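You operate a simulated robot arm through the tools that you are given. There is no shell and no other tool.

Carry out the task below with a simulated two-armed robot. There is one attempt and no reset: what you move stays moved.

TASK
Pump the sump down to 40 litres, then switch off and shut the valve.
Fine: upper tank lever open first, black knob to HAND, hold the sump button and watch the upper sight glass; never run against a shut valve.

Only the result counts: the job must be done as asked and must still hold three seconds after the hand-in. Knocking over, shifting, dropping, spilling or breaking anything else fails it.

THE ROBOT
Two 7-joint arms with fingered hands on one trunk that stands fixed in place. Base frame: the origin is at the foot of the trunk, x ahead of it, y to its left, z up. Lengths are in mm, angles in degrees, forces in N, time in s.
The left shoulder is at [80, 198, 1516], the right one opposite. With the tool pointing down near the work surface each hand reaches from about 100 to 400 mm from the base axis, measured 20 degrees to its own side. Payload 4 kg a hand.
The TCP of each hand is the grasp point between the finger pads, 26 mm short of the fingertips. In the tool frame z runs along the fingers and y along their closing line. Largest opening 132 mm; the body of the gripper starts 73 mm behind the TCP. The gripper is a hand of 4 fingers: y runs from the thumb to the fingers, the wrist lies at [0, 0, -239] in the tool frame, and closing takes about 1.5 s.
Orientation is told as [roll, pitch, yaw] about the base's x, y, z axes, in that order, counted from this pose: with the fingers straight down and closing along the base's y, the tool's x points along the base's -x, its y along +y and its z along -z.

THE INTERFACE
- The arms move only by the tool servo_tool. It takes "left_rows", "right_rows" or both (then of equal length, played together; a hand with none holds still); each is a list of rows, each a list of 7 numbers: the shift along the tool's x, y, z in cm, then the turn, a rotation vector about the tool's x, y, z in degrees, then the opening in per cent of the stroke, from 0 (shut) to 100 (fully open). In form: [[x, y, z, ax, ay, az, hand], ...]. A call has 1 to 20 rows; each row is the pose to reach, as a shift and turn from the pose commanded when the call began, along the tool's axes at that moment. Rows are played at 5 a second. More than 50 mm and 8.6 degrees between two rows, or a gripper value outside its range, and nothing of the call is played. Where a pose cannot be reached the arm comes as near as it can. A force on the tool above 40 N (or 10 N above the force at the start of the call, whichever is more), or a blocked arm, ends the call early, and 0.2 s more pass. The fingers move at their own pace (about 72 mm/s each) and stop on an object; they squeeze with about 26 N. The grip force told is the motor's: it shows also when the fingers shut on nothing. Time passes only in rows, and 0.2 s behind the last, so rows that repeat a pose let the fingers close. It gives the time, the measured TCP pose, the force on the tool (base axes), the opening and the grip force at its end, in the units of the frame above (readings bear some noise), with the torque about the TCP (base axes, N m) and any sound that the robot's microphone picked up.
- Cameras (640 x 400 px; columns grow to the right, rows downward): "scene" is now at [103.4, -18.8, 1672.3]; the picture's right is [-0.28, -0.96, 0.00], its down [-0.75, 0.22, -0.62] and it looks along [0.60, -0.17, -0.78] (base axes); focal length 319 px, centre (320, 200). "left" rides on the left gripper at [-68, 2, -97] in its tool frame; the picture's right is [-0.03, -1.00, 0.00], its down [0.82, -0.02, -0.58] and it looks along [0.58, -0.01, 0.82] (tool axes); focal length 270 px, centre (320, 200). "right" rides on the right gripper at [68, 2, -97] in its tool frame; the picture's right is [-0.02, 1.00, 0.00], its down [-0.82, -0.02, -0.58] and it looks along [-0.58, -0.01, 0.82] (tool axes); focal length 270 px, centre (320, 200). There is no depth. A picture from a camera that has moved, and an enlarged one, comes with that camera's place and axes in the base frame and with its lens.
- snapshot(camera): a new picture of that camera. No time passes.
- move_column(by): slides the trunk up (or, below 0, down) by that many mm; the arms and the scene camera ride with it, the base frame stays. It gives what a move gives, with no picture.
- preshape(shape, hand): the hand has 4 fingers and takes this shape, open, in about a second: jaw (thumb against the fingers, like two jaws); tri (thumb and two fingers); tip (a fingertip pinch); poke (one finger out to press); point (the index stretched); flat (the hand flat); cup (the hand cupped); fist (a fist). The gripper value then closes the fingers along that shape, each until it touches; the sizes above hold for jaw. It gives what a move gives, with no picture.
- turn_head(pan, tilt): turns the head with the scene camera to pan (to the left, within 86 degrees either way) and tilt (down, from -29 to 69), counted from straight ahead of the robot. It gives what a move gives.
- close_up(camera, box): a new picture of the part [left, top, right, bottom] of that camera's present view, enlarged. No time passes.
- hand_in(): hands the job in; it is judged then, once.

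Nothing tells you positions but the pictures and the camera data. Unless the task says otherwise, let go and move clear before handing in.

The tools are called as a command line: name --argument value ..., lists and objects as JSON in quotes. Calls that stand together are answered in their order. servo_tool: Moves the arms, as the interface text tells. Its arguments: {"type":"object","properties":{"left_rows":{"type":"array","items":{"type":"array","items":{"type":"number"}}},"right_rows":{"type":"array","items":{"type":"array","items":{"type":"number"}}}},"required":[]} The other tools are called the same way: move_column (by) slides the trunk up or down; preshape (shape, hand) gives the hand a shape; turn_head (pan, tilt) turns the head that bears the scene camera; snapshot (camera) takes a picture; close_up (camera, box) takes an enlarged picture of a part of a camera's view; hand_in () hands the job in.

At the start:

```text
time: 0.0
left_ee_pos: [615.4, 162.2, 1127.7]
left_tcp_rot: [0.0, 0.0, 0.1]
left_wrist_force: [0.4, -0.7, -0.3]
left_ft_torque: [0.0, -0.03, 0.0]
left_gripper_width: 131.6
left_grip_force: 0.0
left_shape: jaw
right_ee_pos: [338.8, -188.9, 1088.4]
right_tcp_rot: [-0.1, 0.0, 0.0]
right_wrist_force: [0.4, 0.4, -0.6]
right_ft_torque: [0.03, 0.01, 0.01]
right_gripper_width: 131.6
right_grip_force: 0.1
right_shape: jaw
trunk travel left (down, up): [-826.0, 14.0]
head pan, tilt: [-16.1, 51.3]
```

scene: 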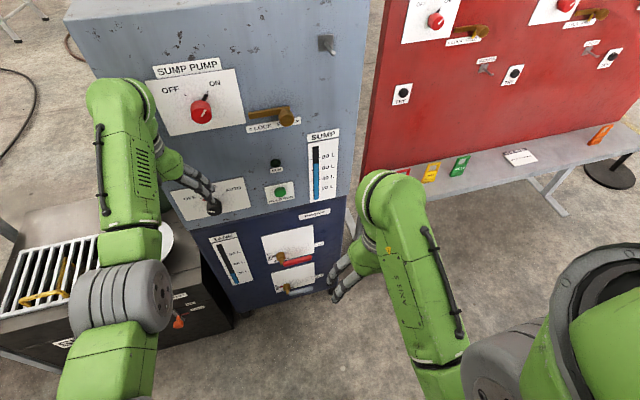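
right: 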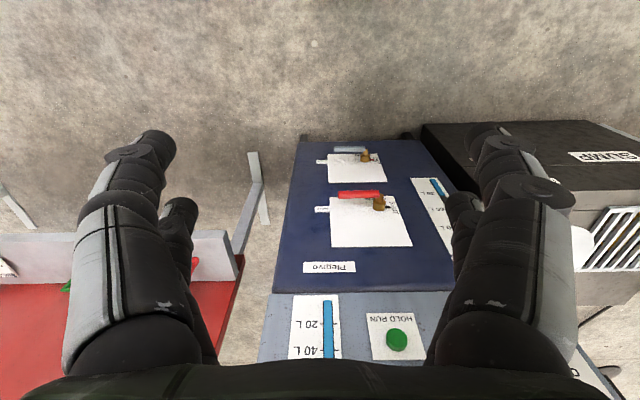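
left: 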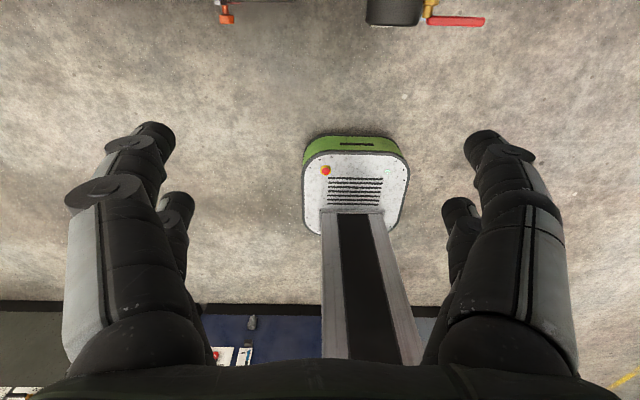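

I see a grey pump cabinet ahead with a SUMP PUMP switch, a black OFF/AUTO knob, a green HOLD RUN button, a sump sight glass, and a blue lower panel with two levers. Next I take enlarged pictures to read the labels before moving anything.

close_up --camera "scene" --box '[140, 40, 360, 180]'

close_up --camera "scene" --box '[160, 140, 360, 310]'

close_up --camera "right" --box '[240, 120, 480, 380]'

close_up --camera "scene" --box '[0, 200, 240, 350]'

close_up --camera "scene" --box '[360, 0, 640, 200]'

```text
2.86 times, centred on (250, 110) of scene
camera zoom: at [103.4, -18.8, 1672.3], right [-0.28, -0.96, 0.0], down [-0.75, 0.22, -0.62], along [0.6, -0.17, -0.78], focal length 910 px, centre (520, 457)
```

zoom: 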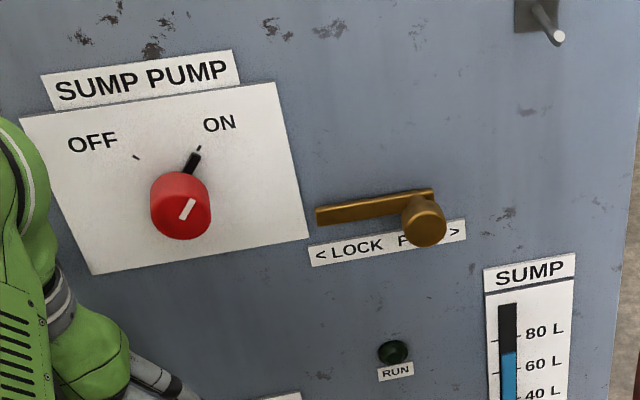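

```text
2.35 times, centred on (260, 225) of scene
camera zoom: at [103.4, -18.8, 1672.3], right [-0.28, -0.96, 0.0], down [-0.75, 0.22, -0.62], along [0.6, -0.17, -0.78], focal length 750 px, centre (461, 141)
```

zoom: 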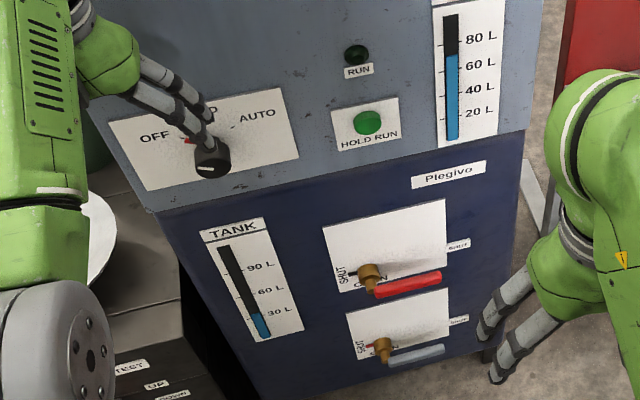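

```text
1.54 times, centred on (360, 250) of right
camera zoom: at [269.3, -188.0, 1186.2], right [0.02, 1.0, 0.0], down [0.82, -0.02, 0.58], along [0.58, -0.02, -0.82], focal length 416 px, centre (258, 123)
```

zoom: 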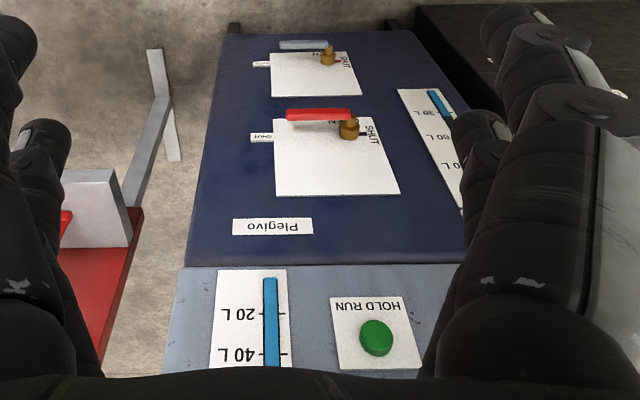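

```text
2.67 times, centred on (120, 275) of scene
camera zoom: at [103.4, -18.8, 1672.3], right [-0.28, -0.96, 0.0], down [-0.75, 0.22, -0.62], along [0.6, -0.17, -0.78], focal length 850 px, centre (853, 0)
```

zoom: 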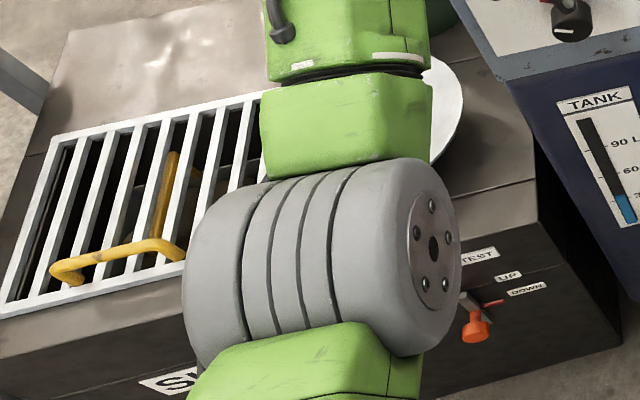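

```text
2.00 times, centred on (500, 100) of scene
camera zoom: at [103.4, -18.8, 1672.3], right [-0.28, -0.96, 0.0], down [-0.75, 0.22, -0.62], along [0.6, -0.17, -0.78], focal length 637 px, centre (-40, 400)
```

zoom: 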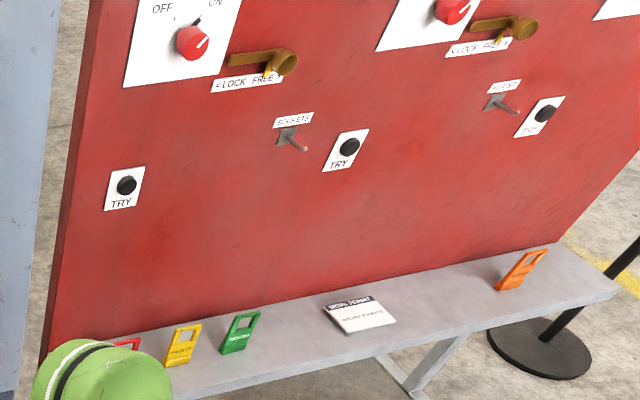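

The panel face looks vertical at about x≈715, with the knob at y≈110 and the green button at y≈-77, z≈957. The left hand blocks the black knob, so I pull it back first and then look again.

servo_tool --left_rows '[[4, 0, 0, 0, 0, 0, 100], [8, 1, 0, 0, 0, 0, 100], [12, 2, 0, 0, 0, 0, 100], [16, 4, 0, 0, 0, 0, 100], [20, 6, 0, 0, 0, 0, 100], [24, 8, 0, 0, 0, 0, 100], [27, 10, 0, 0, 0, 0, 100], [27, 10, 0, 0, 0, 0, 100]]'

snapshot --camera "scene"

close_up --camera "scene" --box '[160, 150, 320, 250]'

```text
time: 1.8
left_ee_pos: [356.4, 234.3, 1090.2]
left_tcp_rot: [0.1, -0.8, -0.9]
left_wrist_force: [-0.1, 1.0, -0.1]
left_ft_torque: [0.0, 0.03, 0.02]
left_gripper_width: 131.7
left_grip_force: 0.0
left_shape: jaw
left hand out of reach, approached as far as the arm can: row 4, 5, 6, 7, 8
right_ee_pos: [340.4, -190.1, 1089.3]
right_tcp_rot: [-0.1, 0.0, 0.0]
right_wrist_force: [-0.7, 0.4, -0.4]
right_ft_torque: [0.01, 0.04, 0.01]
right_gripper_width: 131.9
right_grip_force: 0.0
right_shape: jaw
trunk travel left (down, up): [-826.0, 14.0]
head pan, tilt: [-16.1, 51.3]
```

```text
taken
camera scene: at [104.7, -18.8, 1671.5], right [-0.28, -0.96, 0.0], down [-0.75, 0.22, -0.62], along [0.6, -0.17, -0.78], focal length 319 px, centre (320, 200)
```

scene: 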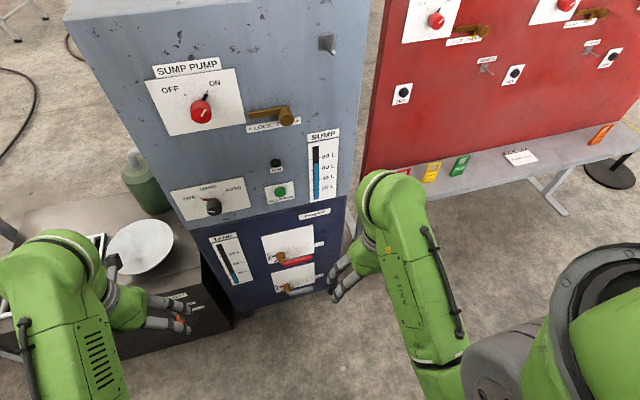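

```text
4.00 times, centred on (240, 200) of scene
camera zoom: at [104.7, -18.8, 1671.5], right [-0.28, -0.96, 0.0], down [-0.75, 0.22, -0.62], along [0.6, -0.17, -0.78], focal length 1275 px, centre (640, 200)
```

zoom: 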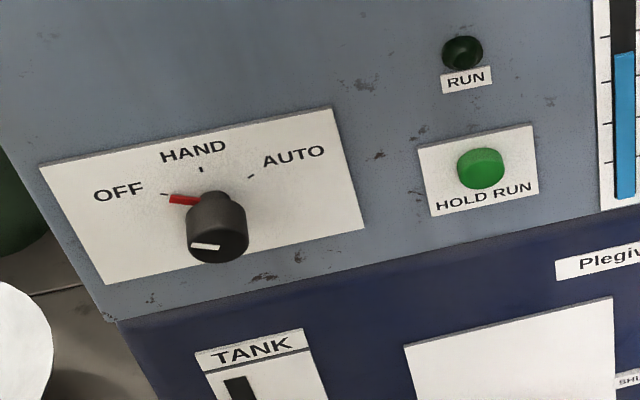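

The knob points at OFF, with HAND at the top and AUTO on the right. I lower the trunk to get level with the panel; both hands are clear at x≈350 with only floor beneath.

move_column --by -400

turn_head --pan -3 --tilt 40

snapshot --camera "scene"

snapshot --camera "right"

snapshot --camera "left"

```text
time: 4.7
left_ee_pos: [296.7, 221.6, 724.4]
left_tcp_rot: [-1.9, 13.0, -1.6]
left_wrist_force: [-0.8, -0.3, -0.1]
left_ft_torque: [-0.01, -0.01, 0.01]
left_gripper_width: 132.0
left_grip_force: 0.0
left_shape: jaw
right_ee_pos: [356.4, -188.7, 774.6]
right_tcp_rot: [-0.2, 1.6, 0.0]
right_wrist_force: [0.1, -0.2, -0.6]
right_ft_torque: [0.01, 0.01, 0.02]
right_gripper_width: 131.7
right_grip_force: 0.0
right_shape: jaw
trunk travel left (down, up): [-518.0, 322.0]
head pan, tilt: [-16.1, 51.3]
stopped: the arm was blocked; the commanded pose is now the measured one
```

```text
time: 5.4
left_ee_pos: [297.0, 222.7, 724.5]
left_tcp_rot: [-1.8, 13.1, -1.7]
left_wrist_force: [-0.1, -0.6, 0.5]
left_ft_torque: [0.0, 0.03, 0.02]
left_gripper_width: 132.1
left_grip_force: 0.0
left_shape: jaw
right_ee_pos: [355.2, -187.5, 774.1]
right_tcp_rot: [-0.2, 1.6, 0.0]
right_wrist_force: [0.0, 0.1, -0.3]
right_ft_torque: [0.01, 0.0, 0.01]
right_gripper_width: 131.7
right_grip_force: 0.0
right_shape: jaw
trunk travel left (down, up): [-518.0, 322.0]
head pan, tilt: [-3.0, 40.0]
```

```text
taken
camera scene: at [148.0, -0.4, 1379.3], right [-0.05, -1.0, 0.0], down [-0.66, 0.03, -0.75], along [0.75, -0.04, -0.66], focal length 319 px, centre (320, 200)
```

scene: 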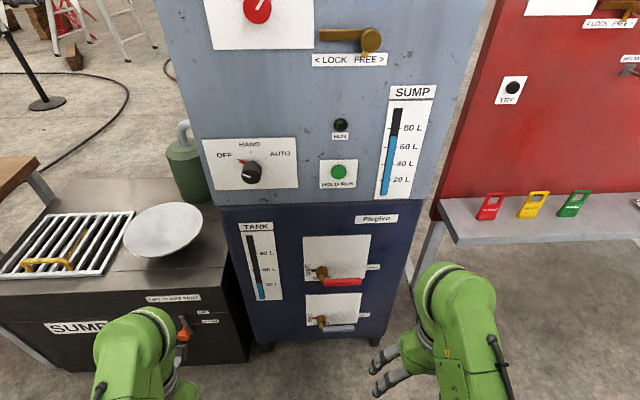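

```text
taken
camera right: at [288.5, -186.9, 872.8], right [0.02, 1.0, 0.0], down [0.83, -0.02, 0.55], along [0.55, -0.02, -0.83], focal length 270 px, centre (320, 200)
```

right: 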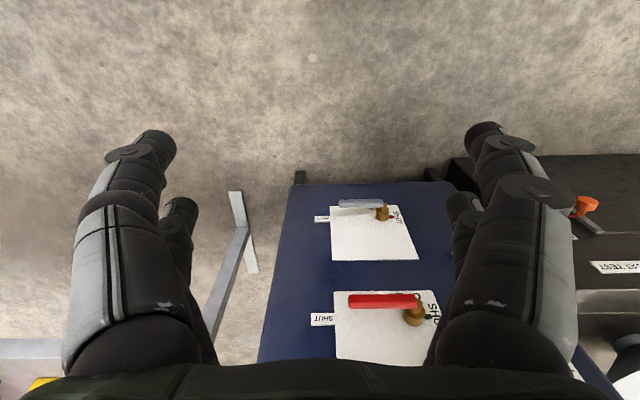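

```text
taken
camera left: at [385.5, 222.7, 802.6], right [0.0, -1.0, 0.03], down [-0.66, 0.02, 0.75], along [-0.75, -0.02, -0.66], focal length 270 px, centre (320, 200)
```

left: 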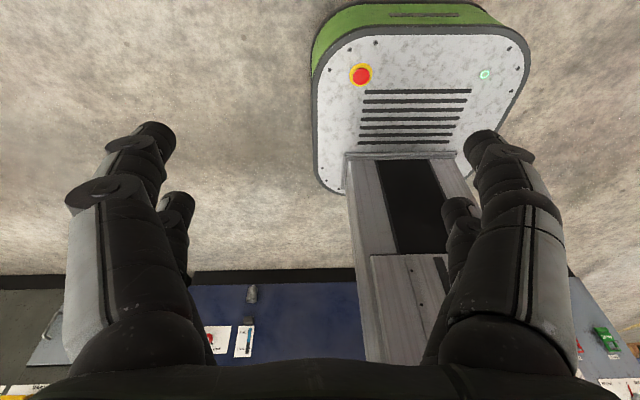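

The trunk stopped after about 308 mm because an arm was blocked, and the left hand tilted by 13°. I look to the left and right sides to see what the arm is touching.

turn_head --pan 60 --tilt 50

snapshot --camera "scene"

turn_head --pan -60 --tilt 50

snapshot --camera "scene"

turn_head --pan 0 --tilt 69

snapshot --camera "scene"

```text
time: 6.8
left_ee_pos: [295.4, 223.0, 724.1]
left_tcp_rot: [-1.7, 13.1, -1.7]
left_wrist_force: [-0.2, -0.3, -0.3]
left_ft_torque: [0.0, -0.01, 0.03]
left_gripper_width: 131.8
left_grip_force: 0.1
left_shape: jaw
right_ee_pos: [354.6, -189.0, 775.4]
right_tcp_rot: [-0.2, 1.7, 0.1]
right_wrist_force: [0.1, 0.5, -0.9]
right_ft_torque: [-0.01, -0.01, 0.0]
right_gripper_width: 131.8
right_grip_force: 0.1
right_shape: jaw
trunk travel left (down, up): [-518.0, 322.0]
head pan, tilt: [60.0, 50.0]
```

```text
taken
camera scene: at [100.7, 70.5, 1366.5], right [0.87, -0.5, -0.02], down [-0.4, -0.66, -0.63], along [0.3, 0.56, -0.77], focal length 319 px, centre (320, 200)
```

scene: 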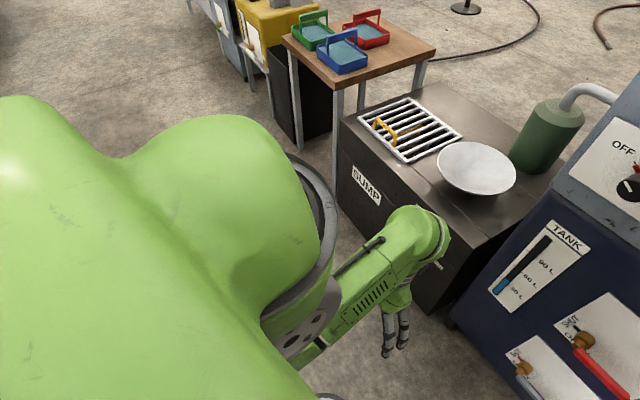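

```text
time: 8.8
left_ee_pos: [295.6, 222.1, 724.4]
left_tcp_rot: [-1.7, 13.1, -1.6]
left_wrist_force: [-0.1, -0.1, 0.1]
left_ft_torque: [-0.01, 0.02, 0.0]
left_gripper_width: 132.3
left_grip_force: 0.1
left_shape: jaw
right_ee_pos: [353.7, -188.0, 775.4]
right_tcp_rot: [-0.3, 1.6, 0.1]
right_wrist_force: [0.2, 0.0, -0.3]
right_ft_torque: [0.03, 0.01, 0.02]
right_gripper_width: 131.8
right_grip_force: 0.0
right_shape: jaw
trunk travel left (down, up): [-518.0, 322.0]
head pan, tilt: [-60.0, 50.0]
```

```text
taken
camera scene: at [99.4, -63.1, 1367.1], right [-0.87, -0.5, 0.02], down [-0.4, 0.66, -0.63], along [0.3, -0.56, -0.77], focal length 319 px, centre (320, 200)
```

scene: 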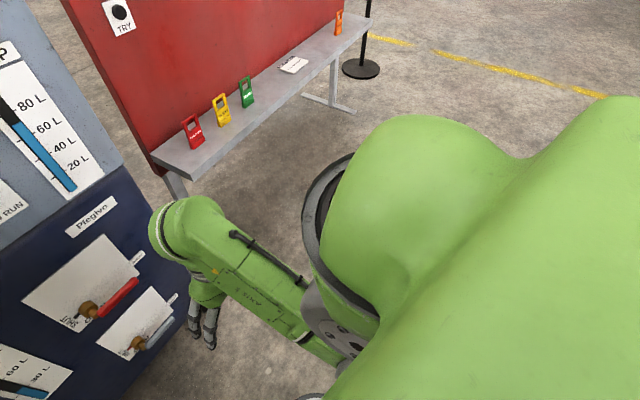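

```text
time: 10.1
left_ee_pos: [295.0, 221.3, 724.8]
left_tcp_rot: [-1.8, 13.1, -1.7]
left_wrist_force: [-0.8, 0.5, 0.2]
left_ft_torque: [0.03, 0.04, -0.01]
left_gripper_width: 132.0
left_grip_force: 0.0
left_shape: jaw
right_ee_pos: [353.7, -188.7, 776.2]
right_tcp_rot: [-0.1, 1.5, -0.1]
right_wrist_force: [0.3, -0.9, 0.0]
right_ft_torque: [0.02, 0.0, -0.03]
right_gripper_width: 131.9
right_grip_force: 0.1
right_shape: jaw
trunk travel left (down, up): [-518.0, 322.0]
head pan, tilt: [0.0, 68.8]
```

```text
taken
camera scene: at [115.5, 3.2, 1345.0], right [0.0, -1.0, 0.0], down [-0.94, 0.0, -0.34], along [0.34, 0.0, -0.94], focal length 319 px, centre (320, 200)
```

scene: 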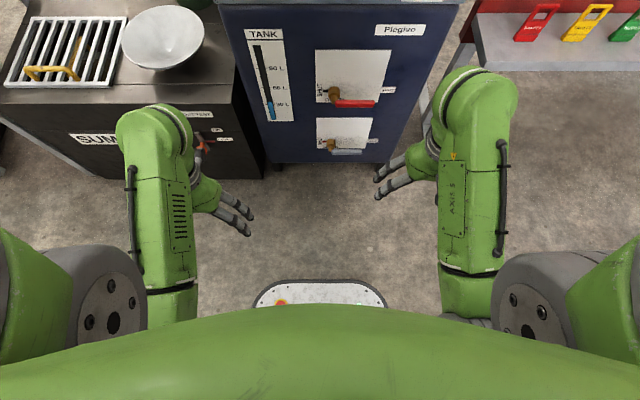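

Nothing visible was touched; the left arm was simply folded tight near its limit. I aim the head at the cabinet and take enlarged pictures of the valves and gauges.

turn_head --pan -3 --tilt 45

close_up --camera "scene" --box '[220, 160, 420, 300]'

close_up --camera "scene" --box '[280, 190, 400, 270]'

close_up --camera "scene" --box '[200, 50, 440, 170]'

close_up --camera "right" --box '[280, 180, 460, 380]'

```text
time: 10.9
left_ee_pos: [294.9, 223.1, 724.7]
left_tcp_rot: [-1.8, 13.0, -1.7]
left_wrist_force: [0.6, 0.3, -0.2]
left_ft_torque: [-0.02, 0.02, 0.0]
left_gripper_width: 132.0
left_grip_force: 0.1
left_shape: jaw
right_ee_pos: [353.5, -188.7, 776.4]
right_tcp_rot: [-0.1, 1.5, 0.0]
right_wrist_force: [-1.0, -0.2, 0.0]
right_ft_torque: [-0.02, 0.01, -0.01]
right_gripper_width: 131.9
right_grip_force: 0.1
right_shape: jaw
trunk travel left (down, up): [-518.0, 322.0]
head pan, tilt: [-3.0, 45.0]
```

```text
2.86 times, centred on (320, 230) of scene
camera zoom: at [141.1, -1.1, 1373.2], right [-0.05, -1.0, 0.0], down [-0.72, 0.04, -0.69], along [0.69, -0.04, -0.72], focal length 910 px, centre (320, 114)
```

zoom: 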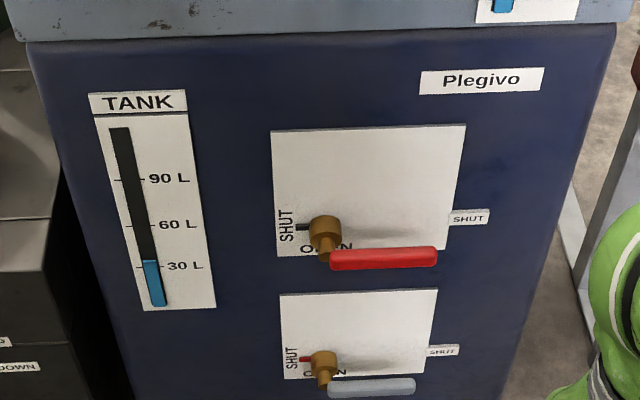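

```text
5.00 times, centred on (340, 230) of scene
camera zoom: at [141.1, -1.1, 1373.2], right [-0.05, -1.0, 0.0], down [-0.72, 0.04, -0.69], along [0.69, -0.04, -0.72], focal length 1593 px, centre (220, 50)
```

zoom: 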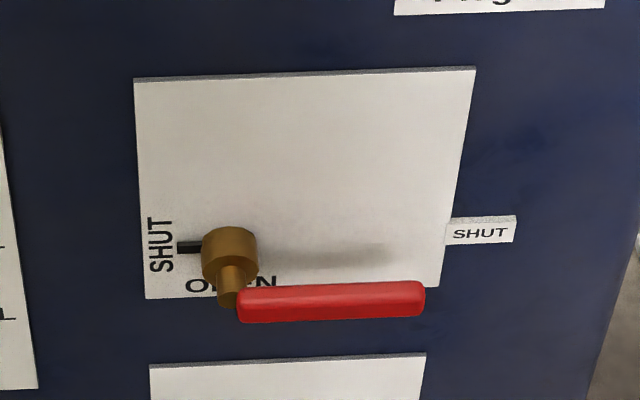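

```text
2.67 times, centred on (320, 110) of scene
camera zoom: at [141.1, -1.1, 1373.2], right [-0.05, -1.0, 0.0], down [-0.72, 0.04, -0.69], along [0.69, -0.04, -0.72], focal length 850 px, centre (320, 440)
```

zoom: 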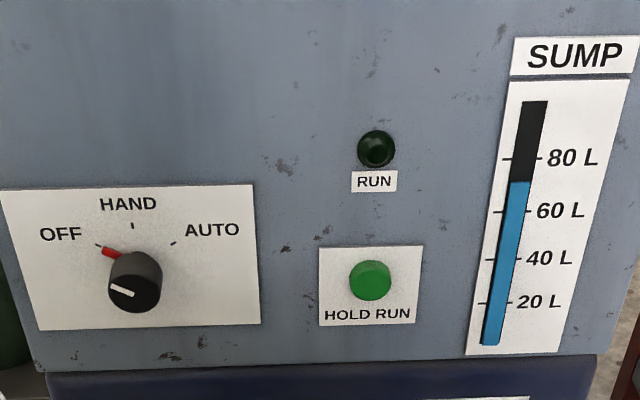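

```text
2.00 times, centred on (370, 280) of right
camera zoom: at [286.7, -187.5, 874.0], right [0.02, 1.0, 0.0], down [0.83, -0.02, 0.56], along [0.56, -0.02, -0.83], focal length 541 px, centre (220, 40)
```

zoom: 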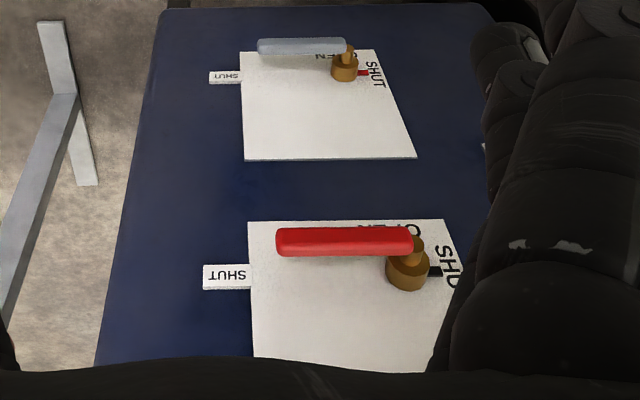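

The upper valve (red lever) sits at about hub (721, -38, 595), its handle lying right (SHUT) at x≈684 from y≈-41 to -151; it should open by swinging up. The sump reads about 71 L. I turn both hands to point forward at the panel, in free space.

servo_tool --left_rows '[[-1.4, -0.2, -1.7, 0, -7.9, 0, 100], [-2.8, -0.3, -3.4, 0, -15.8, 0, 100], [-4.1, -0.5, -5.1, 0, -23.8, 0, 100], [-5.5, -0.7, -6.8, 0, -31.7, 0, 100], [-6.9, -0.8, -8.5, 0, -39.6, 0, 100], [-8.3, -1.0, -10.2, 0, -47.5, 0, 100], [-9.7, -1.2, -12.0, 0, -55.5, 0, 100], [-11.1, -1.4, -13.7, 0, -63.4, 0, 100], [-12.4, -1.5, -15.4, 0, -71.3, 0, 100], [-13.8, -1.7, -17.1, 0, -79.2, 0, 100], [-15.2, -1.9, -18.8, 0, -87.2, 0, 100], [-16.6, -2.0, -20.5, 0, -95.1, 0, 100], [-18.0, -2.2, -22.2, 0, -103, 0, 100], [-18.0, -2.2, -22.2, 0, -103, 0, 100]]' --right_rows '[[-1.1, 0, -0.6, 0, -7.0, 0, 100], [-2.2, 0, -1.1, 0, -14.1, 0, 100], [-3.4, 0, -1.7, 0, -21.1, 0, 100], [-4.5, 0, -2.3, 0, -28.2, 0, 100], [-5.6, 0, -2.8, 0, -35.2, 0, 100], [-6.7, 0, -3.4, 0, -42.2, 0, 100], [-7.9, 0, -4.0, 0, -49.3, 0, 100], [-9.0, 0, -4.6, 0, -56.3, 0, 100], [-10.1, 0, -5.1, 0, -63.3, 0, 100], [-11.2, 0, -5.7, 0, -70.4, 0, 100], [-12.4, 0, -6.3, 0, -77.4, 0, 100], [-13.5, 0, -6.8, 0, -84.5, 0, 100], [-14.6, 0, -7.4, 0, -91.5, 0, 100], [-14.6, 0, -7.4, 0, -91.5, 0, 100]]'

snapshot --camera "scene"

snapshot --camera "right"

snapshot --camera "left"

```text
time: 12.2
left_ee_pos: [326.6, 202.9, 750.2]
left_tcp_rot: [-3.8, -16.1, -0.6]
left_wrist_force: [0.5, -0.2, -0.4]
left_ft_torque: [-0.03, 0.02, 0.01]
left_gripper_width: 131.8
left_grip_force: 0.1
left_shape: jaw
right_ee_pos: [420.0, -188.2, 809.9]
right_tcp_rot: [-0.4, -34.3, 0.3]
right_wrist_force: [-0.1, -0.3, 0.1]
right_ft_torque: [0.01, 0.02, -0.01]
right_gripper_width: 132.1
right_grip_force: 0.0
right_shape: jaw
trunk travel left (down, up): [-518.0, 322.0]
head pan, tilt: [-3.0, 45.0]
stopped in row 6 (left hand): the arm was blocked; the commanded pose is now the measured one
```

```text
taken
camera scene: at [154.9, 1.8, 1381.8], right [-0.05, -1.0, 0.0], down [-0.73, 0.04, -0.68], along [0.68, -0.04, -0.73], focal length 319 px, centre (320, 200)
```

scene: 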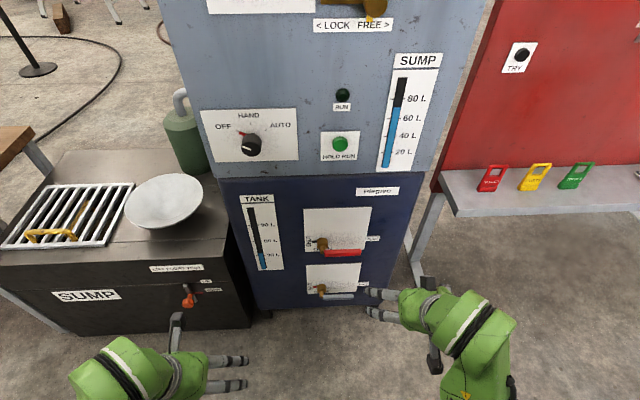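

```text
taken
camera right: at [307.9, -186.1, 850.7], right [0.02, 1.0, 0.01], down [0.35, -0.01, 0.94], along [0.94, -0.02, -0.35], focal length 270 px, centre (320, 200)
```

right: 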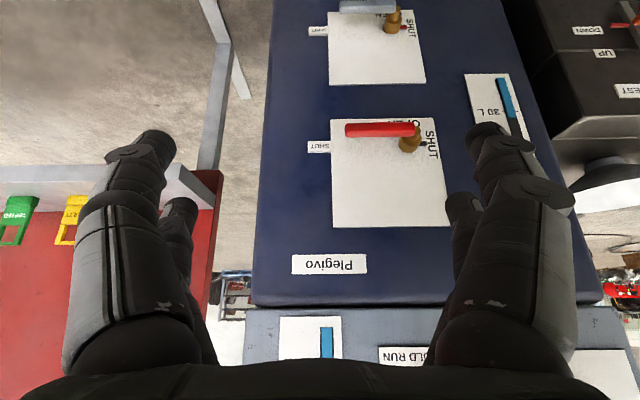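

```text
taken
camera left: at [365.5, 208.3, 863.1], right [-0.01, -1.0, 0.07], down [-0.94, 0.03, 0.33], along [-0.33, -0.07, -0.94], focal length 270 px, centre (320, 200)
```

left: 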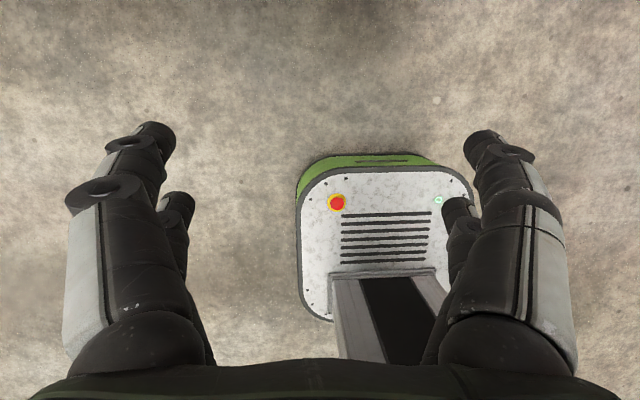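

The left arm stopped because it was folded too tight near the shoulder, not because it hit anything in the room. I move both hands forward first and only then turn the fingers toward the panel.

servo_tool --left_rows '[[-3.8, 0, 1.1, 0, 0, 0, 100], [-7.7, 0, 2.2, 0, 0, 0, 100], [-11.5, 0, 3.3, 0, 0, 0, 100], [-15.4, 0, 4.4, 0, 0, 0, 100], [-19.2, 0, 5.5, 0, 0, 0, 100], [-19.2, 0, 5.5, 0, -8.2, 0, 100], [-19.2, 0, 5.5, 0, -16.4, 0, 100], [-19.2, 0, 5.5, 0, -24.6, 0, 100], [-19.2, 0, 5.5, 0, -32.8, 0, 100], [-19.2, 0, 5.5, 0, -41, 0, 100], [-19.2, 0, 5.5, 0, -49.2, 0, 100], [-19.2, 0, 5.5, 0, -57.4, 0, 100], [-19.2, 0, 5.5, 0, -65.6, 0, 100], [-19.2, 0, 5.5, 0, -73.9, 0, 100], [-19.2, 0, 5.5, 0, -73.9, 0, 100]]' --right_rows '[[-2.5, 0, 1.7, 0, 0, 0, 100], [-5.0, 0, 3.4, 0, 0, 0, 100], [-7.4, 0, 5.1, 0, 0, 0, 100], [-9.9, 0, 6.8, 0, 0, 0, 100], [-12.4, 0, 8.5, 0, 0, 0, 100], [-12.4, 0, 8.5, 0, -6.2, 0, 100], [-12.4, 0, 8.5, 0, -12.4, 0, 100], [-12.4, 0, 8.5, 0, -18.6, 0, 100], [-12.4, 0, 8.5, 0, -24.8, 0, 100], [-12.4, 0, 8.5, 0, -31, 0, 100], [-12.4, 0, 8.5, 0, -37.2, 0, 100], [-12.4, 0, 8.5, 0, -43.4, 0, 100], [-12.4, 0, 8.5, 0, -49.6, 0, 100], [-12.4, 0, 8.5, 0, -55.7, 0, 100], [-12.4, 0, 8.5, 0, -55.7, 0, 100]]'

snapshot --camera "scene"

snapshot --camera "right"

snapshot --camera "left"

```text
time: 15.4
left_ee_pos: [513.6, 193.9, 771.7]
left_tcp_rot: [-131.6, -85.7, 130.6]
left_wrist_force: [1.0, 1.5, -0.9]
left_ft_torque: [-0.02, 0.0, 0.0]
left_gripper_width: 131.8
left_grip_force: 0.1
left_shape: jaw
left hand out of reach, approached as far as the arm can: row 10, 11, 12, 13
right_ee_pos: [546.5, -189.4, 815.8]
right_tcp_rot: [-176.2, -88.1, 176.1]
right_wrist_force: [-0.1, -0.4, -0.1]
right_ft_torque: [0.02, 0.01, -0.02]
right_gripper_width: 131.9
right_grip_force: 0.1
right_shape: jaw
right hand out of reach, approached as far as the arm can: row 13
trunk travel left (down, up): [-518.0, 322.0]
head pan, tilt: [-3.0, 45.0]
```

```text
taken
camera scene: at [112.0, -2.1, 1373.7], right [-0.05, -1.0, 0.0], down [-0.71, 0.04, -0.71], along [0.71, -0.04, -0.71], focal length 319 px, centre (320, 200)
```

scene: 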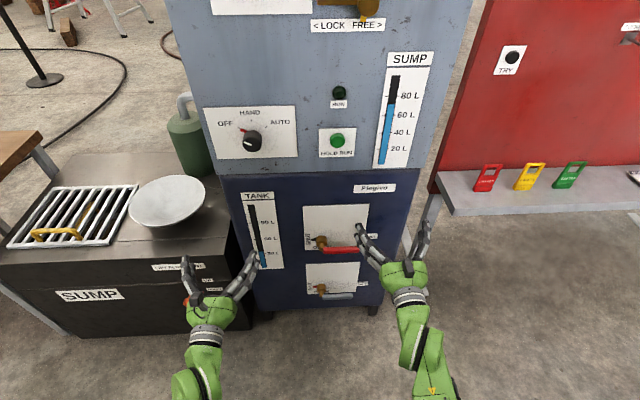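

```text
taken
camera right: at [451.0, -187.7, 742.8], right [0.0, 1.0, 0.02], down [-0.61, -0.02, 0.8], along [0.8, -0.01, 0.61], focal length 270 px, centre (320, 200)
```

right: 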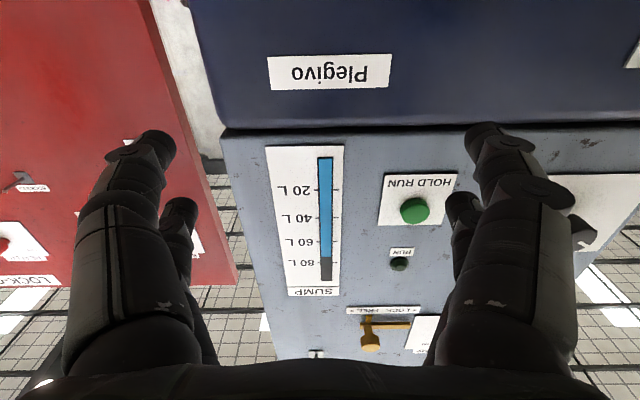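

```text
taken
camera left: at [414.0, 199.4, 835.6], right [-0.02, -1.0, 0.08], down [-0.54, -0.06, -0.84], along [0.84, -0.06, -0.53], focal length 270 px, centre (320, 200)
```

left: 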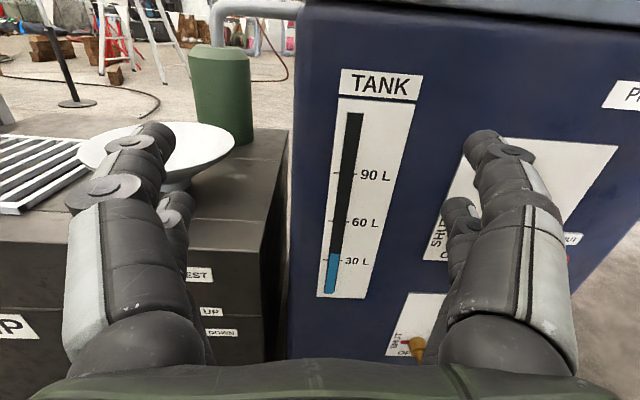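

Both hands now point at the panel and the isolator lock reads FREE. I close the right hand to see how compact its fingertips are for pushing the lever and pressing the button.

preshape --hand "right" --shape "poke"

snapshot --camera "right"

close_up --camera "scene" --box '[300, 190, 480, 320]'

```text
time: 16.3
left_ee_pos: [513.4, 195.6, 772.6]
left_tcp_rot: [-131.3, -85.7, 130.3]
left_wrist_force: [0.0, -0.2, -0.6]
left_ft_torque: [0.01, 0.01, -0.03]
left_gripper_width: 132.1
left_grip_force: 0.1
left_shape: jaw
right_ee_pos: [545.8, -189.3, 814.7]
right_tcp_rot: [-175.4, -88.0, 175.4]
right_wrist_force: [0.2, -0.4, -0.3]
right_ft_torque: [-0.01, 0.02, 0.01]
right_gripper_width: 0.2
right_grip_force: 0.0
right_shape: poke
trunk travel left (down, up): [-518.0, 322.0]
head pan, tilt: [-3.0, 45.0]
```

```text
taken
camera right: at [450.8, -187.7, 743.0], right [0.0, 1.0, 0.02], down [-0.6, -0.02, 0.8], along [0.8, -0.01, 0.6], focal length 270 px, centre (320, 200)
```

right: 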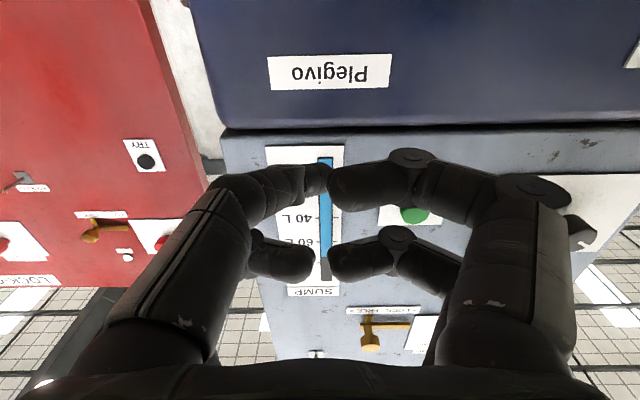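

```text
3.08 times, centred on (390, 255) of scene
camera zoom: at [111.7, -2.1, 1373.8], right [-0.05, -1.0, 0.0], down [-0.71, 0.04, -0.71], along [0.71, -0.04, -0.71], focal length 980 px, centre (105, 31)
```

zoom: 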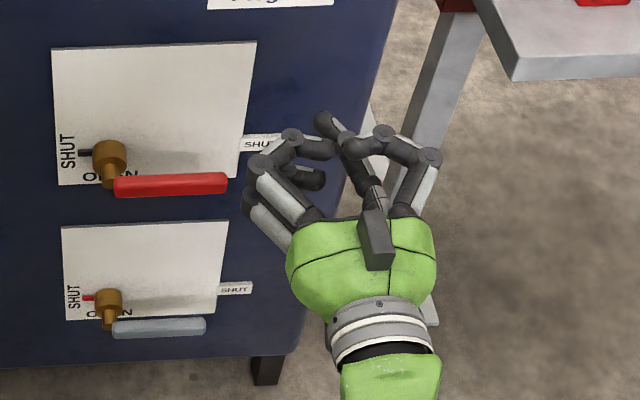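

The fingertips look good for pushing. The lever is low (z≈592), so I bring the trunk down another 250 mm while both hands stay well in front of the panel.

preshape --hand "right" --shape "jaw"

move_column --by -250

snapshot --camera "scene"

```text
time: 17.2
left_ee_pos: [513.5, 193.1, 771.3]
left_tcp_rot: [-131.3, -85.8, 130.3]
left_wrist_force: [-0.6, -0.1, 0.6]
left_ft_torque: [-0.02, -0.02, -0.01]
left_gripper_width: 131.8
left_grip_force: 0.0
left_shape: jaw
right_ee_pos: [545.1, -190.3, 814.9]
right_tcp_rot: [-175.5, -88.0, 175.4]
right_wrist_force: [0.0, 0.1, 0.2]
right_ft_torque: [0.04, 0.01, -0.01]
right_gripper_width: 132.0
right_grip_force: 0.0
right_shape: jaw
trunk travel left (down, up): [-518.0, 322.0]
head pan, tilt: [-3.0, 45.0]
```

```text
time: 19.8
left_ee_pos: [513.8, 194.4, 521.9]
left_tcp_rot: [-131.3, -85.8, 130.4]
left_wrist_force: [0.2, -0.8, -0.1]
left_ft_torque: [-0.02, 0.0, -0.01]
left_gripper_width: 131.9
left_grip_force: 0.0
left_shape: jaw
right_ee_pos: [545.8, -189.2, 565.1]
right_tcp_rot: [-175.4, -88.1, 175.4]
right_wrist_force: [0.0, -0.3, -0.7]
right_ft_torque: [0.0, -0.04, -0.02]
right_gripper_width: 132.1
right_grip_force: 0.0
right_shape: jaw
trunk travel left (down, up): [-268.0, 572.0]
head pan, tilt: [-3.0, 45.0]
```

```text
taken
camera scene: at [111.6, -2.1, 1123.8], right [-0.05, -1.0, 0.0], down [-0.71, 0.04, -0.71], along [0.71, -0.04, -0.71], focal length 319 px, centre (320, 200)
```

scene: 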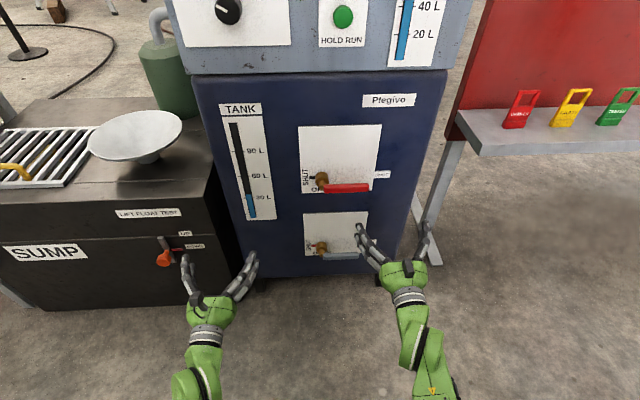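

The trunk moved freely. I tilt the head up a bit for a squarer view of the lever, button and glasses, and refine their positions.

turn_head --pan -3 --tilt 28

snapshot --camera "scene"

close_up --camera "scene" --box '[270, 230, 430, 330]'

close_up --camera "scene" --box '[180, 80, 440, 220]'

snapshot --camera "right"

snapshot --camera "left"

```text
time: 20.6
left_ee_pos: [513.6, 194.0, 522.5]
left_tcp_rot: [-131.3, -85.7, 130.4]
left_wrist_force: [0.1, 0.0, 0.5]
left_ft_torque: [0.02, 0.0, 0.03]
left_gripper_width: 131.8
left_grip_force: 0.0
left_shape: jaw
right_ee_pos: [546.1, -189.3, 565.0]
right_tcp_rot: [-175.3, -88.1, 175.4]
right_wrist_force: [-0.3, -0.1, -1.3]
right_ft_torque: [-0.03, -0.01, -0.01]
right_gripper_width: 131.8
right_grip_force: 0.0
right_shape: jaw
trunk travel left (down, up): [-268.0, 572.0]
head pan, tilt: [-3.0, 28.0]
```

```text
taken
camera scene: at [121.5, -2.6, 1149.5], right [-0.05, -1.0, 0.0], down [-0.47, 0.02, -0.88], along [0.88, -0.05, -0.47], focal length 319 px, centre (320, 200)
```

scene: 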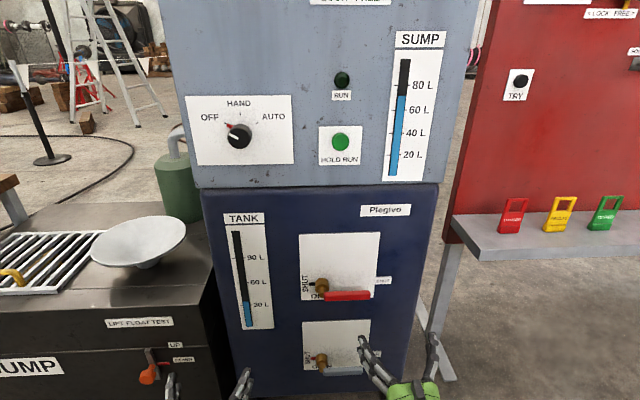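

```text
4.00 times, centred on (350, 280) of scene
camera zoom: at [121.5, -2.6, 1149.5], right [-0.05, -1.0, 0.0], down [-0.47, 0.02, -0.88], along [0.88, -0.05, -0.47], focal length 1275 px, centre (200, -120)
```

zoom: 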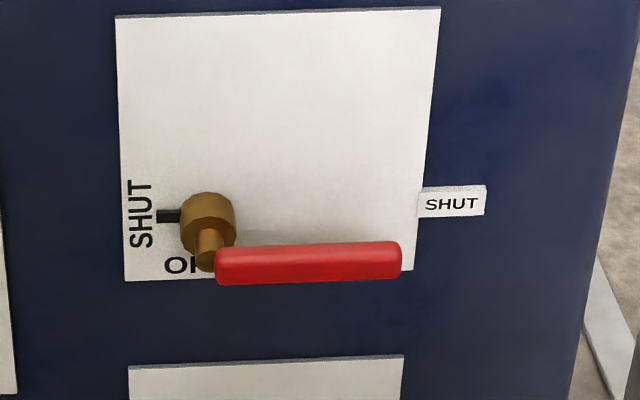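

```text
2.46 times, centred on (310, 150) of scene
camera zoom: at [121.5, -2.6, 1149.5], right [-0.05, -1.0, 0.0], down [-0.47, 0.02, -0.88], along [0.88, -0.05, -0.47], focal length 784 px, centre (345, 323)
```

zoom: 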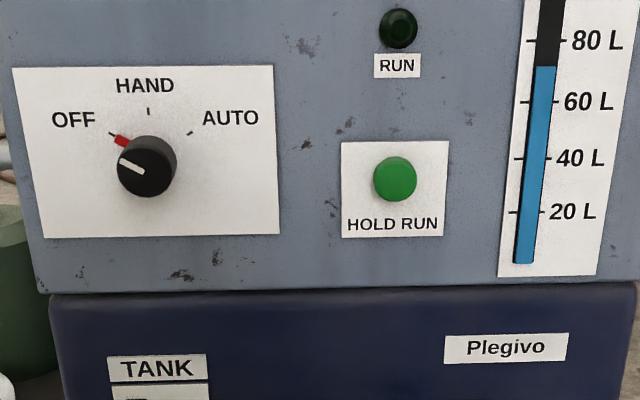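

```text
taken
camera right: at [450.8, -187.7, 493.0], right [0.0, 1.0, 0.02], down [-0.6, -0.02, 0.8], along [0.8, -0.01, 0.6], focal length 270 px, centre (320, 200)
```

right: 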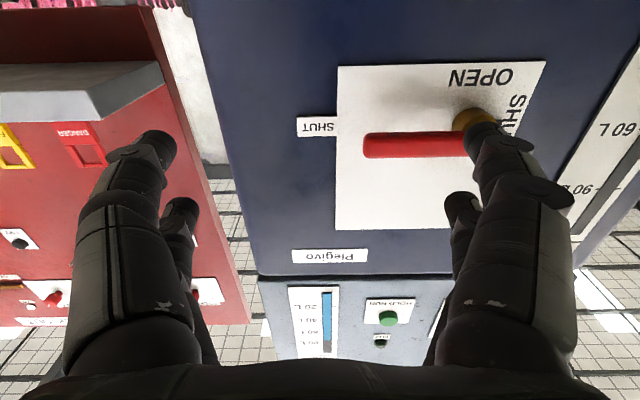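

```text
taken
camera left: at [413.9, 199.4, 585.8], right [-0.02, -1.0, 0.08], down [-0.54, -0.06, -0.84], along [0.84, -0.06, -0.54], focal length 270 px, centre (320, 200)
```

left: 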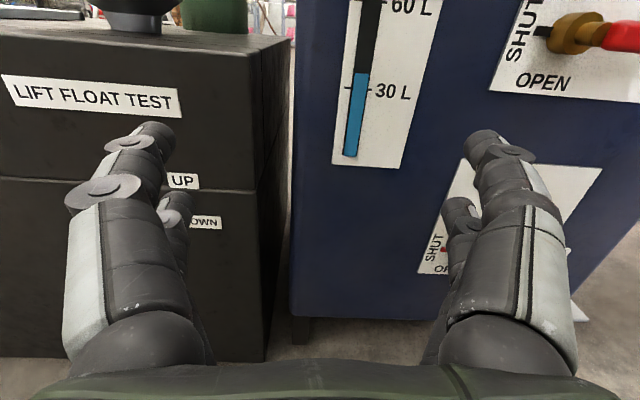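

Lever handle now measured at x≈672, z≈600, y from -41 to -149, pivot at (y -38, z 600); "OPEN" is printed below the hub, so the pointer swings down and the handle swings up. I close the right fingers and slide them in under the handle.

servo_tool --right_rows '[[1.0, 2.0, 0.5, 0, 0, 0, 0], [2.0, 4.0, 1.0, 0, 0, 0, 0], [2.3, 6.6, 2.0, 0, 0, 0, 0], [2.3, 6.6, 3.0, 0, 0, 0, 0], [2.3, 6.6, 3.0, 0, 0, 0, 0], [2.3, 6.6, 3.0, 0, 0, 0, 0], [2.3, 6.6, 3.0, 0, 0, 0, 0], [2.3, 6.6, 3.0, 0, 0, 0, 0]]'

snapshot --camera "right"

close_up --camera "scene" --box '[270, 220, 430, 400]'

```text
time: 22.4
left_ee_pos: [513.1, 193.8, 522.1]
left_tcp_rot: [-131.2, -85.6, 130.3]
left_wrist_force: [-0.1, 0.1, -0.5]
left_ft_torque: [-0.01, -0.02, 0.01]
left_gripper_width: 131.7
left_grip_force: 0.1
left_shape: jaw
right_ee_pos: [576.5, -123.1, 543.2]
right_tcp_rot: [-175.5, -88.0, 175.4]
right_wrist_force: [0.6, -0.4, 0.1]
right_ft_torque: [-0.01, 0.01, 0.02]
right_gripper_width: 0.0
right_grip_force: 26.4
right_shape: jaw
trunk travel left (down, up): [-268.0, 572.0]
head pan, tilt: [-3.0, 28.0]
```

```text
taken
camera right: at [481.4, -121.4, 470.8], right [0.0, 1.0, 0.02], down [-0.6, -0.02, 0.8], along [0.8, -0.01, 0.6], focal length 270 px, centre (320, 200)
```

right: 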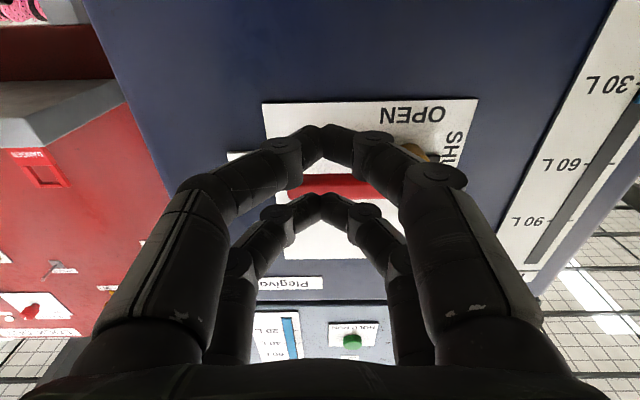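

```text
2.22 times, centred on (350, 310) of scene
camera zoom: at [121.5, -2.6, 1149.5], right [-0.05, -1.0, 0.0], down [-0.47, 0.02, -0.88], along [0.88, -0.05, -0.47], focal length 708 px, centre (253, -44)
```

zoom: 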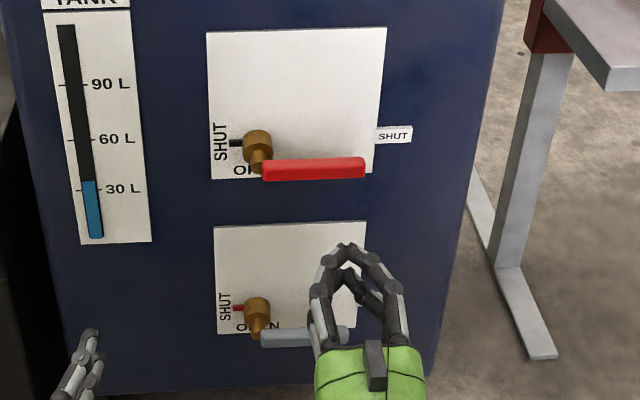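

Fingers are closed in a narrow bundle below the handle. I move them forward so the tips reach just past the handle, then check the gap.

servo_tool --right_rows '[[0, 0, 2.3, 0, 0, 0, 0], [0, 0, 4.6, 0, 0, 0, 0], [0, 0, 6.9, 0, 0, 0, 0], [0, 0, 9.2, 0, 0, 0, 0], [0, 0, 9.2, 0, 0, 0, 0]]'

snapshot --camera "right"

close_up --camera "scene" --box '[270, 220, 430, 400]'

snapshot --camera "left"

```text
time: 23.6
left_ee_pos: [512.3, 194.1, 520.8]
left_tcp_rot: [-131.4, -85.7, 130.4]
left_wrist_force: [1.2, -0.5, -0.1]
left_ft_torque: [0.0, 0.01, 0.0]
left_gripper_width: 132.0
left_grip_force: 0.1
left_shape: jaw
right_ee_pos: [669.4, -123.1, 546.7]
right_tcp_rot: [-175.0, -88.1, 174.9]
right_wrist_force: [-0.3, -0.5, 0.5]
right_ft_torque: [0.01, -0.01, 0.0]
right_gripper_width: 0.0
right_grip_force: 26.1
right_shape: jaw
trunk travel left (down, up): [-268.0, 572.0]
head pan, tilt: [-3.0, 28.0]
```

```text
taken
camera right: at [574.3, -121.9, 473.8], right [0.0, 1.0, 0.02], down [-0.61, -0.02, 0.8], along [0.8, -0.01, 0.61], focal length 270 px, centre (320, 200)
```

right: 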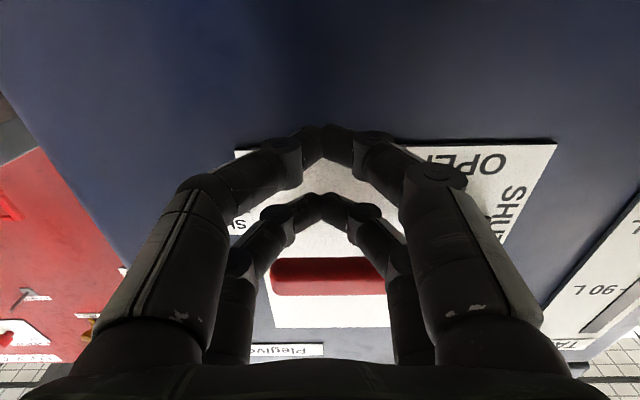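

```text
2.22 times, centred on (350, 310) of scene
camera zoom: at [121.4, -2.6, 1149.6], right [-0.05, -1.0, 0.0], down [-0.47, 0.02, -0.88], along [0.88, -0.05, -0.47], focal length 708 px, centre (253, -44)
```

zoom: 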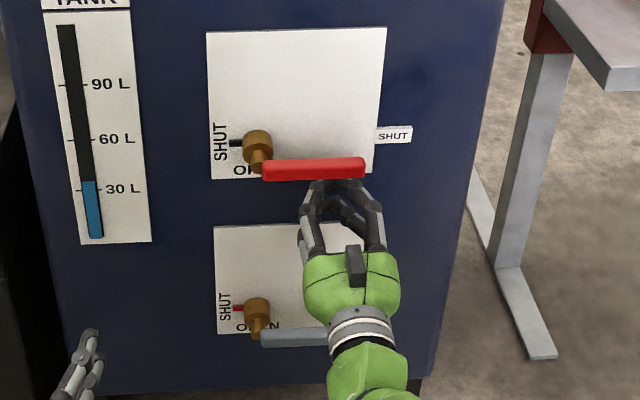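

```text
taken
camera left: at [413.8, 199.4, 585.9], right [-0.02, -1.0, 0.08], down [-0.54, -0.06, -0.84], along [0.84, -0.06, -0.53], focal length 270 px, centre (320, 200)
```

left: 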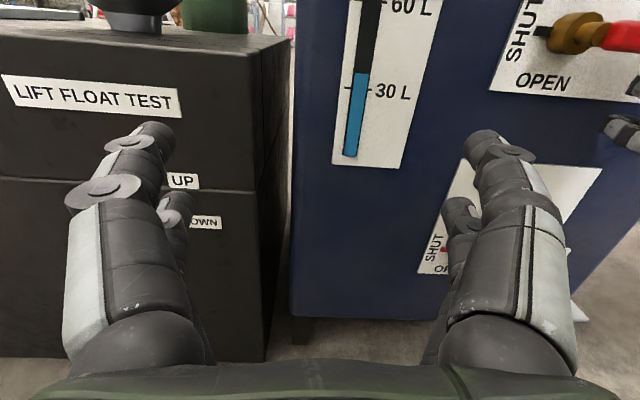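

The fingers sit just under the red handle with a small gap. I push the handle up along its arc in stages, starting with the first half of the swing.

servo_tool --right_rows '[[-0.7, 0, 0, 0, 0, 0, 0], [-1.4, 0, 0, 0, 0, 0, 0], [-2.0, -0.3, 0, 0, 0, 0, 0], [-2.8, -0.6, 0.1, 0, 0, 0, 0], [-3.5, -0.75, 0.1, 0, 0, 0, 0], [-4.3, -0.8, 0.1, 0, 0, 0, 0], [-5.1, -0.8, 0.1, 0, 0, 0, 0], [-6.0, -0.8, 0.2, 0, 0, 0, 0], [-6.0, -0.8, 0.2, 0, 0, 0, 0]]'

close_up --camera "scene" --box '[270, 220, 430, 400]'

snapshot --camera "right"

```text
time: 25.6
left_ee_pos: [513.4, 194.5, 522.2]
left_tcp_rot: [-131.2, -85.8, 130.2]
left_wrist_force: [0.3, 0.1, 0.1]
left_ft_torque: [0.02, 0.0, 0.02]
left_gripper_width: 131.9
left_grip_force: 0.0
left_shape: jaw
right_ee_pos: [668.2, -131.4, 607.3]
right_tcp_rot: [-175.5, -88.0, 175.4]
right_wrist_force: [0.4, -1.7, -0.6]
right_ft_torque: [-0.04, -0.01, 0.03]
right_gripper_width: 0.0
right_grip_force: 26.5
right_shape: jaw
trunk travel left (down, up): [-268.0, 572.0]
head pan, tilt: [-3.0, 28.0]
```

```text
2.22 times, centred on (350, 310) of scene
camera zoom: at [121.7, -2.7, 1149.5], right [-0.05, -1.0, 0.0], down [-0.47, 0.02, -0.88], along [0.88, -0.05, -0.47], focal length 708 px, centre (253, -44)
```

zoom: 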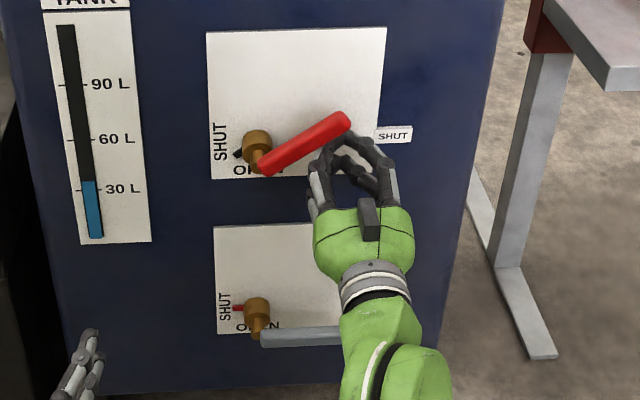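

```text
taken
camera right: at [574.1, -129.4, 534.4], right [0.0, 1.0, 0.02], down [-0.61, -0.02, 0.8], along [0.8, -0.01, 0.6], focal length 270 px, centre (320, 200)
```

right: 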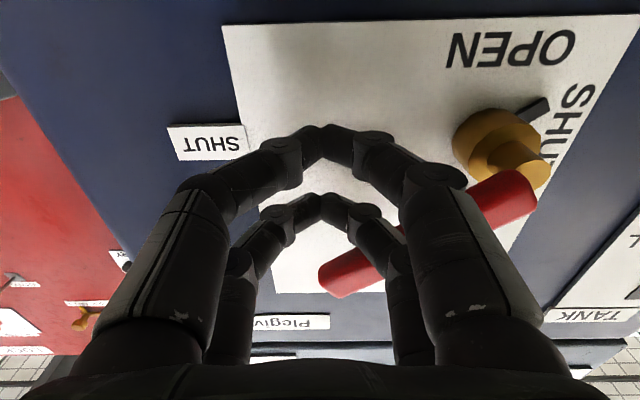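

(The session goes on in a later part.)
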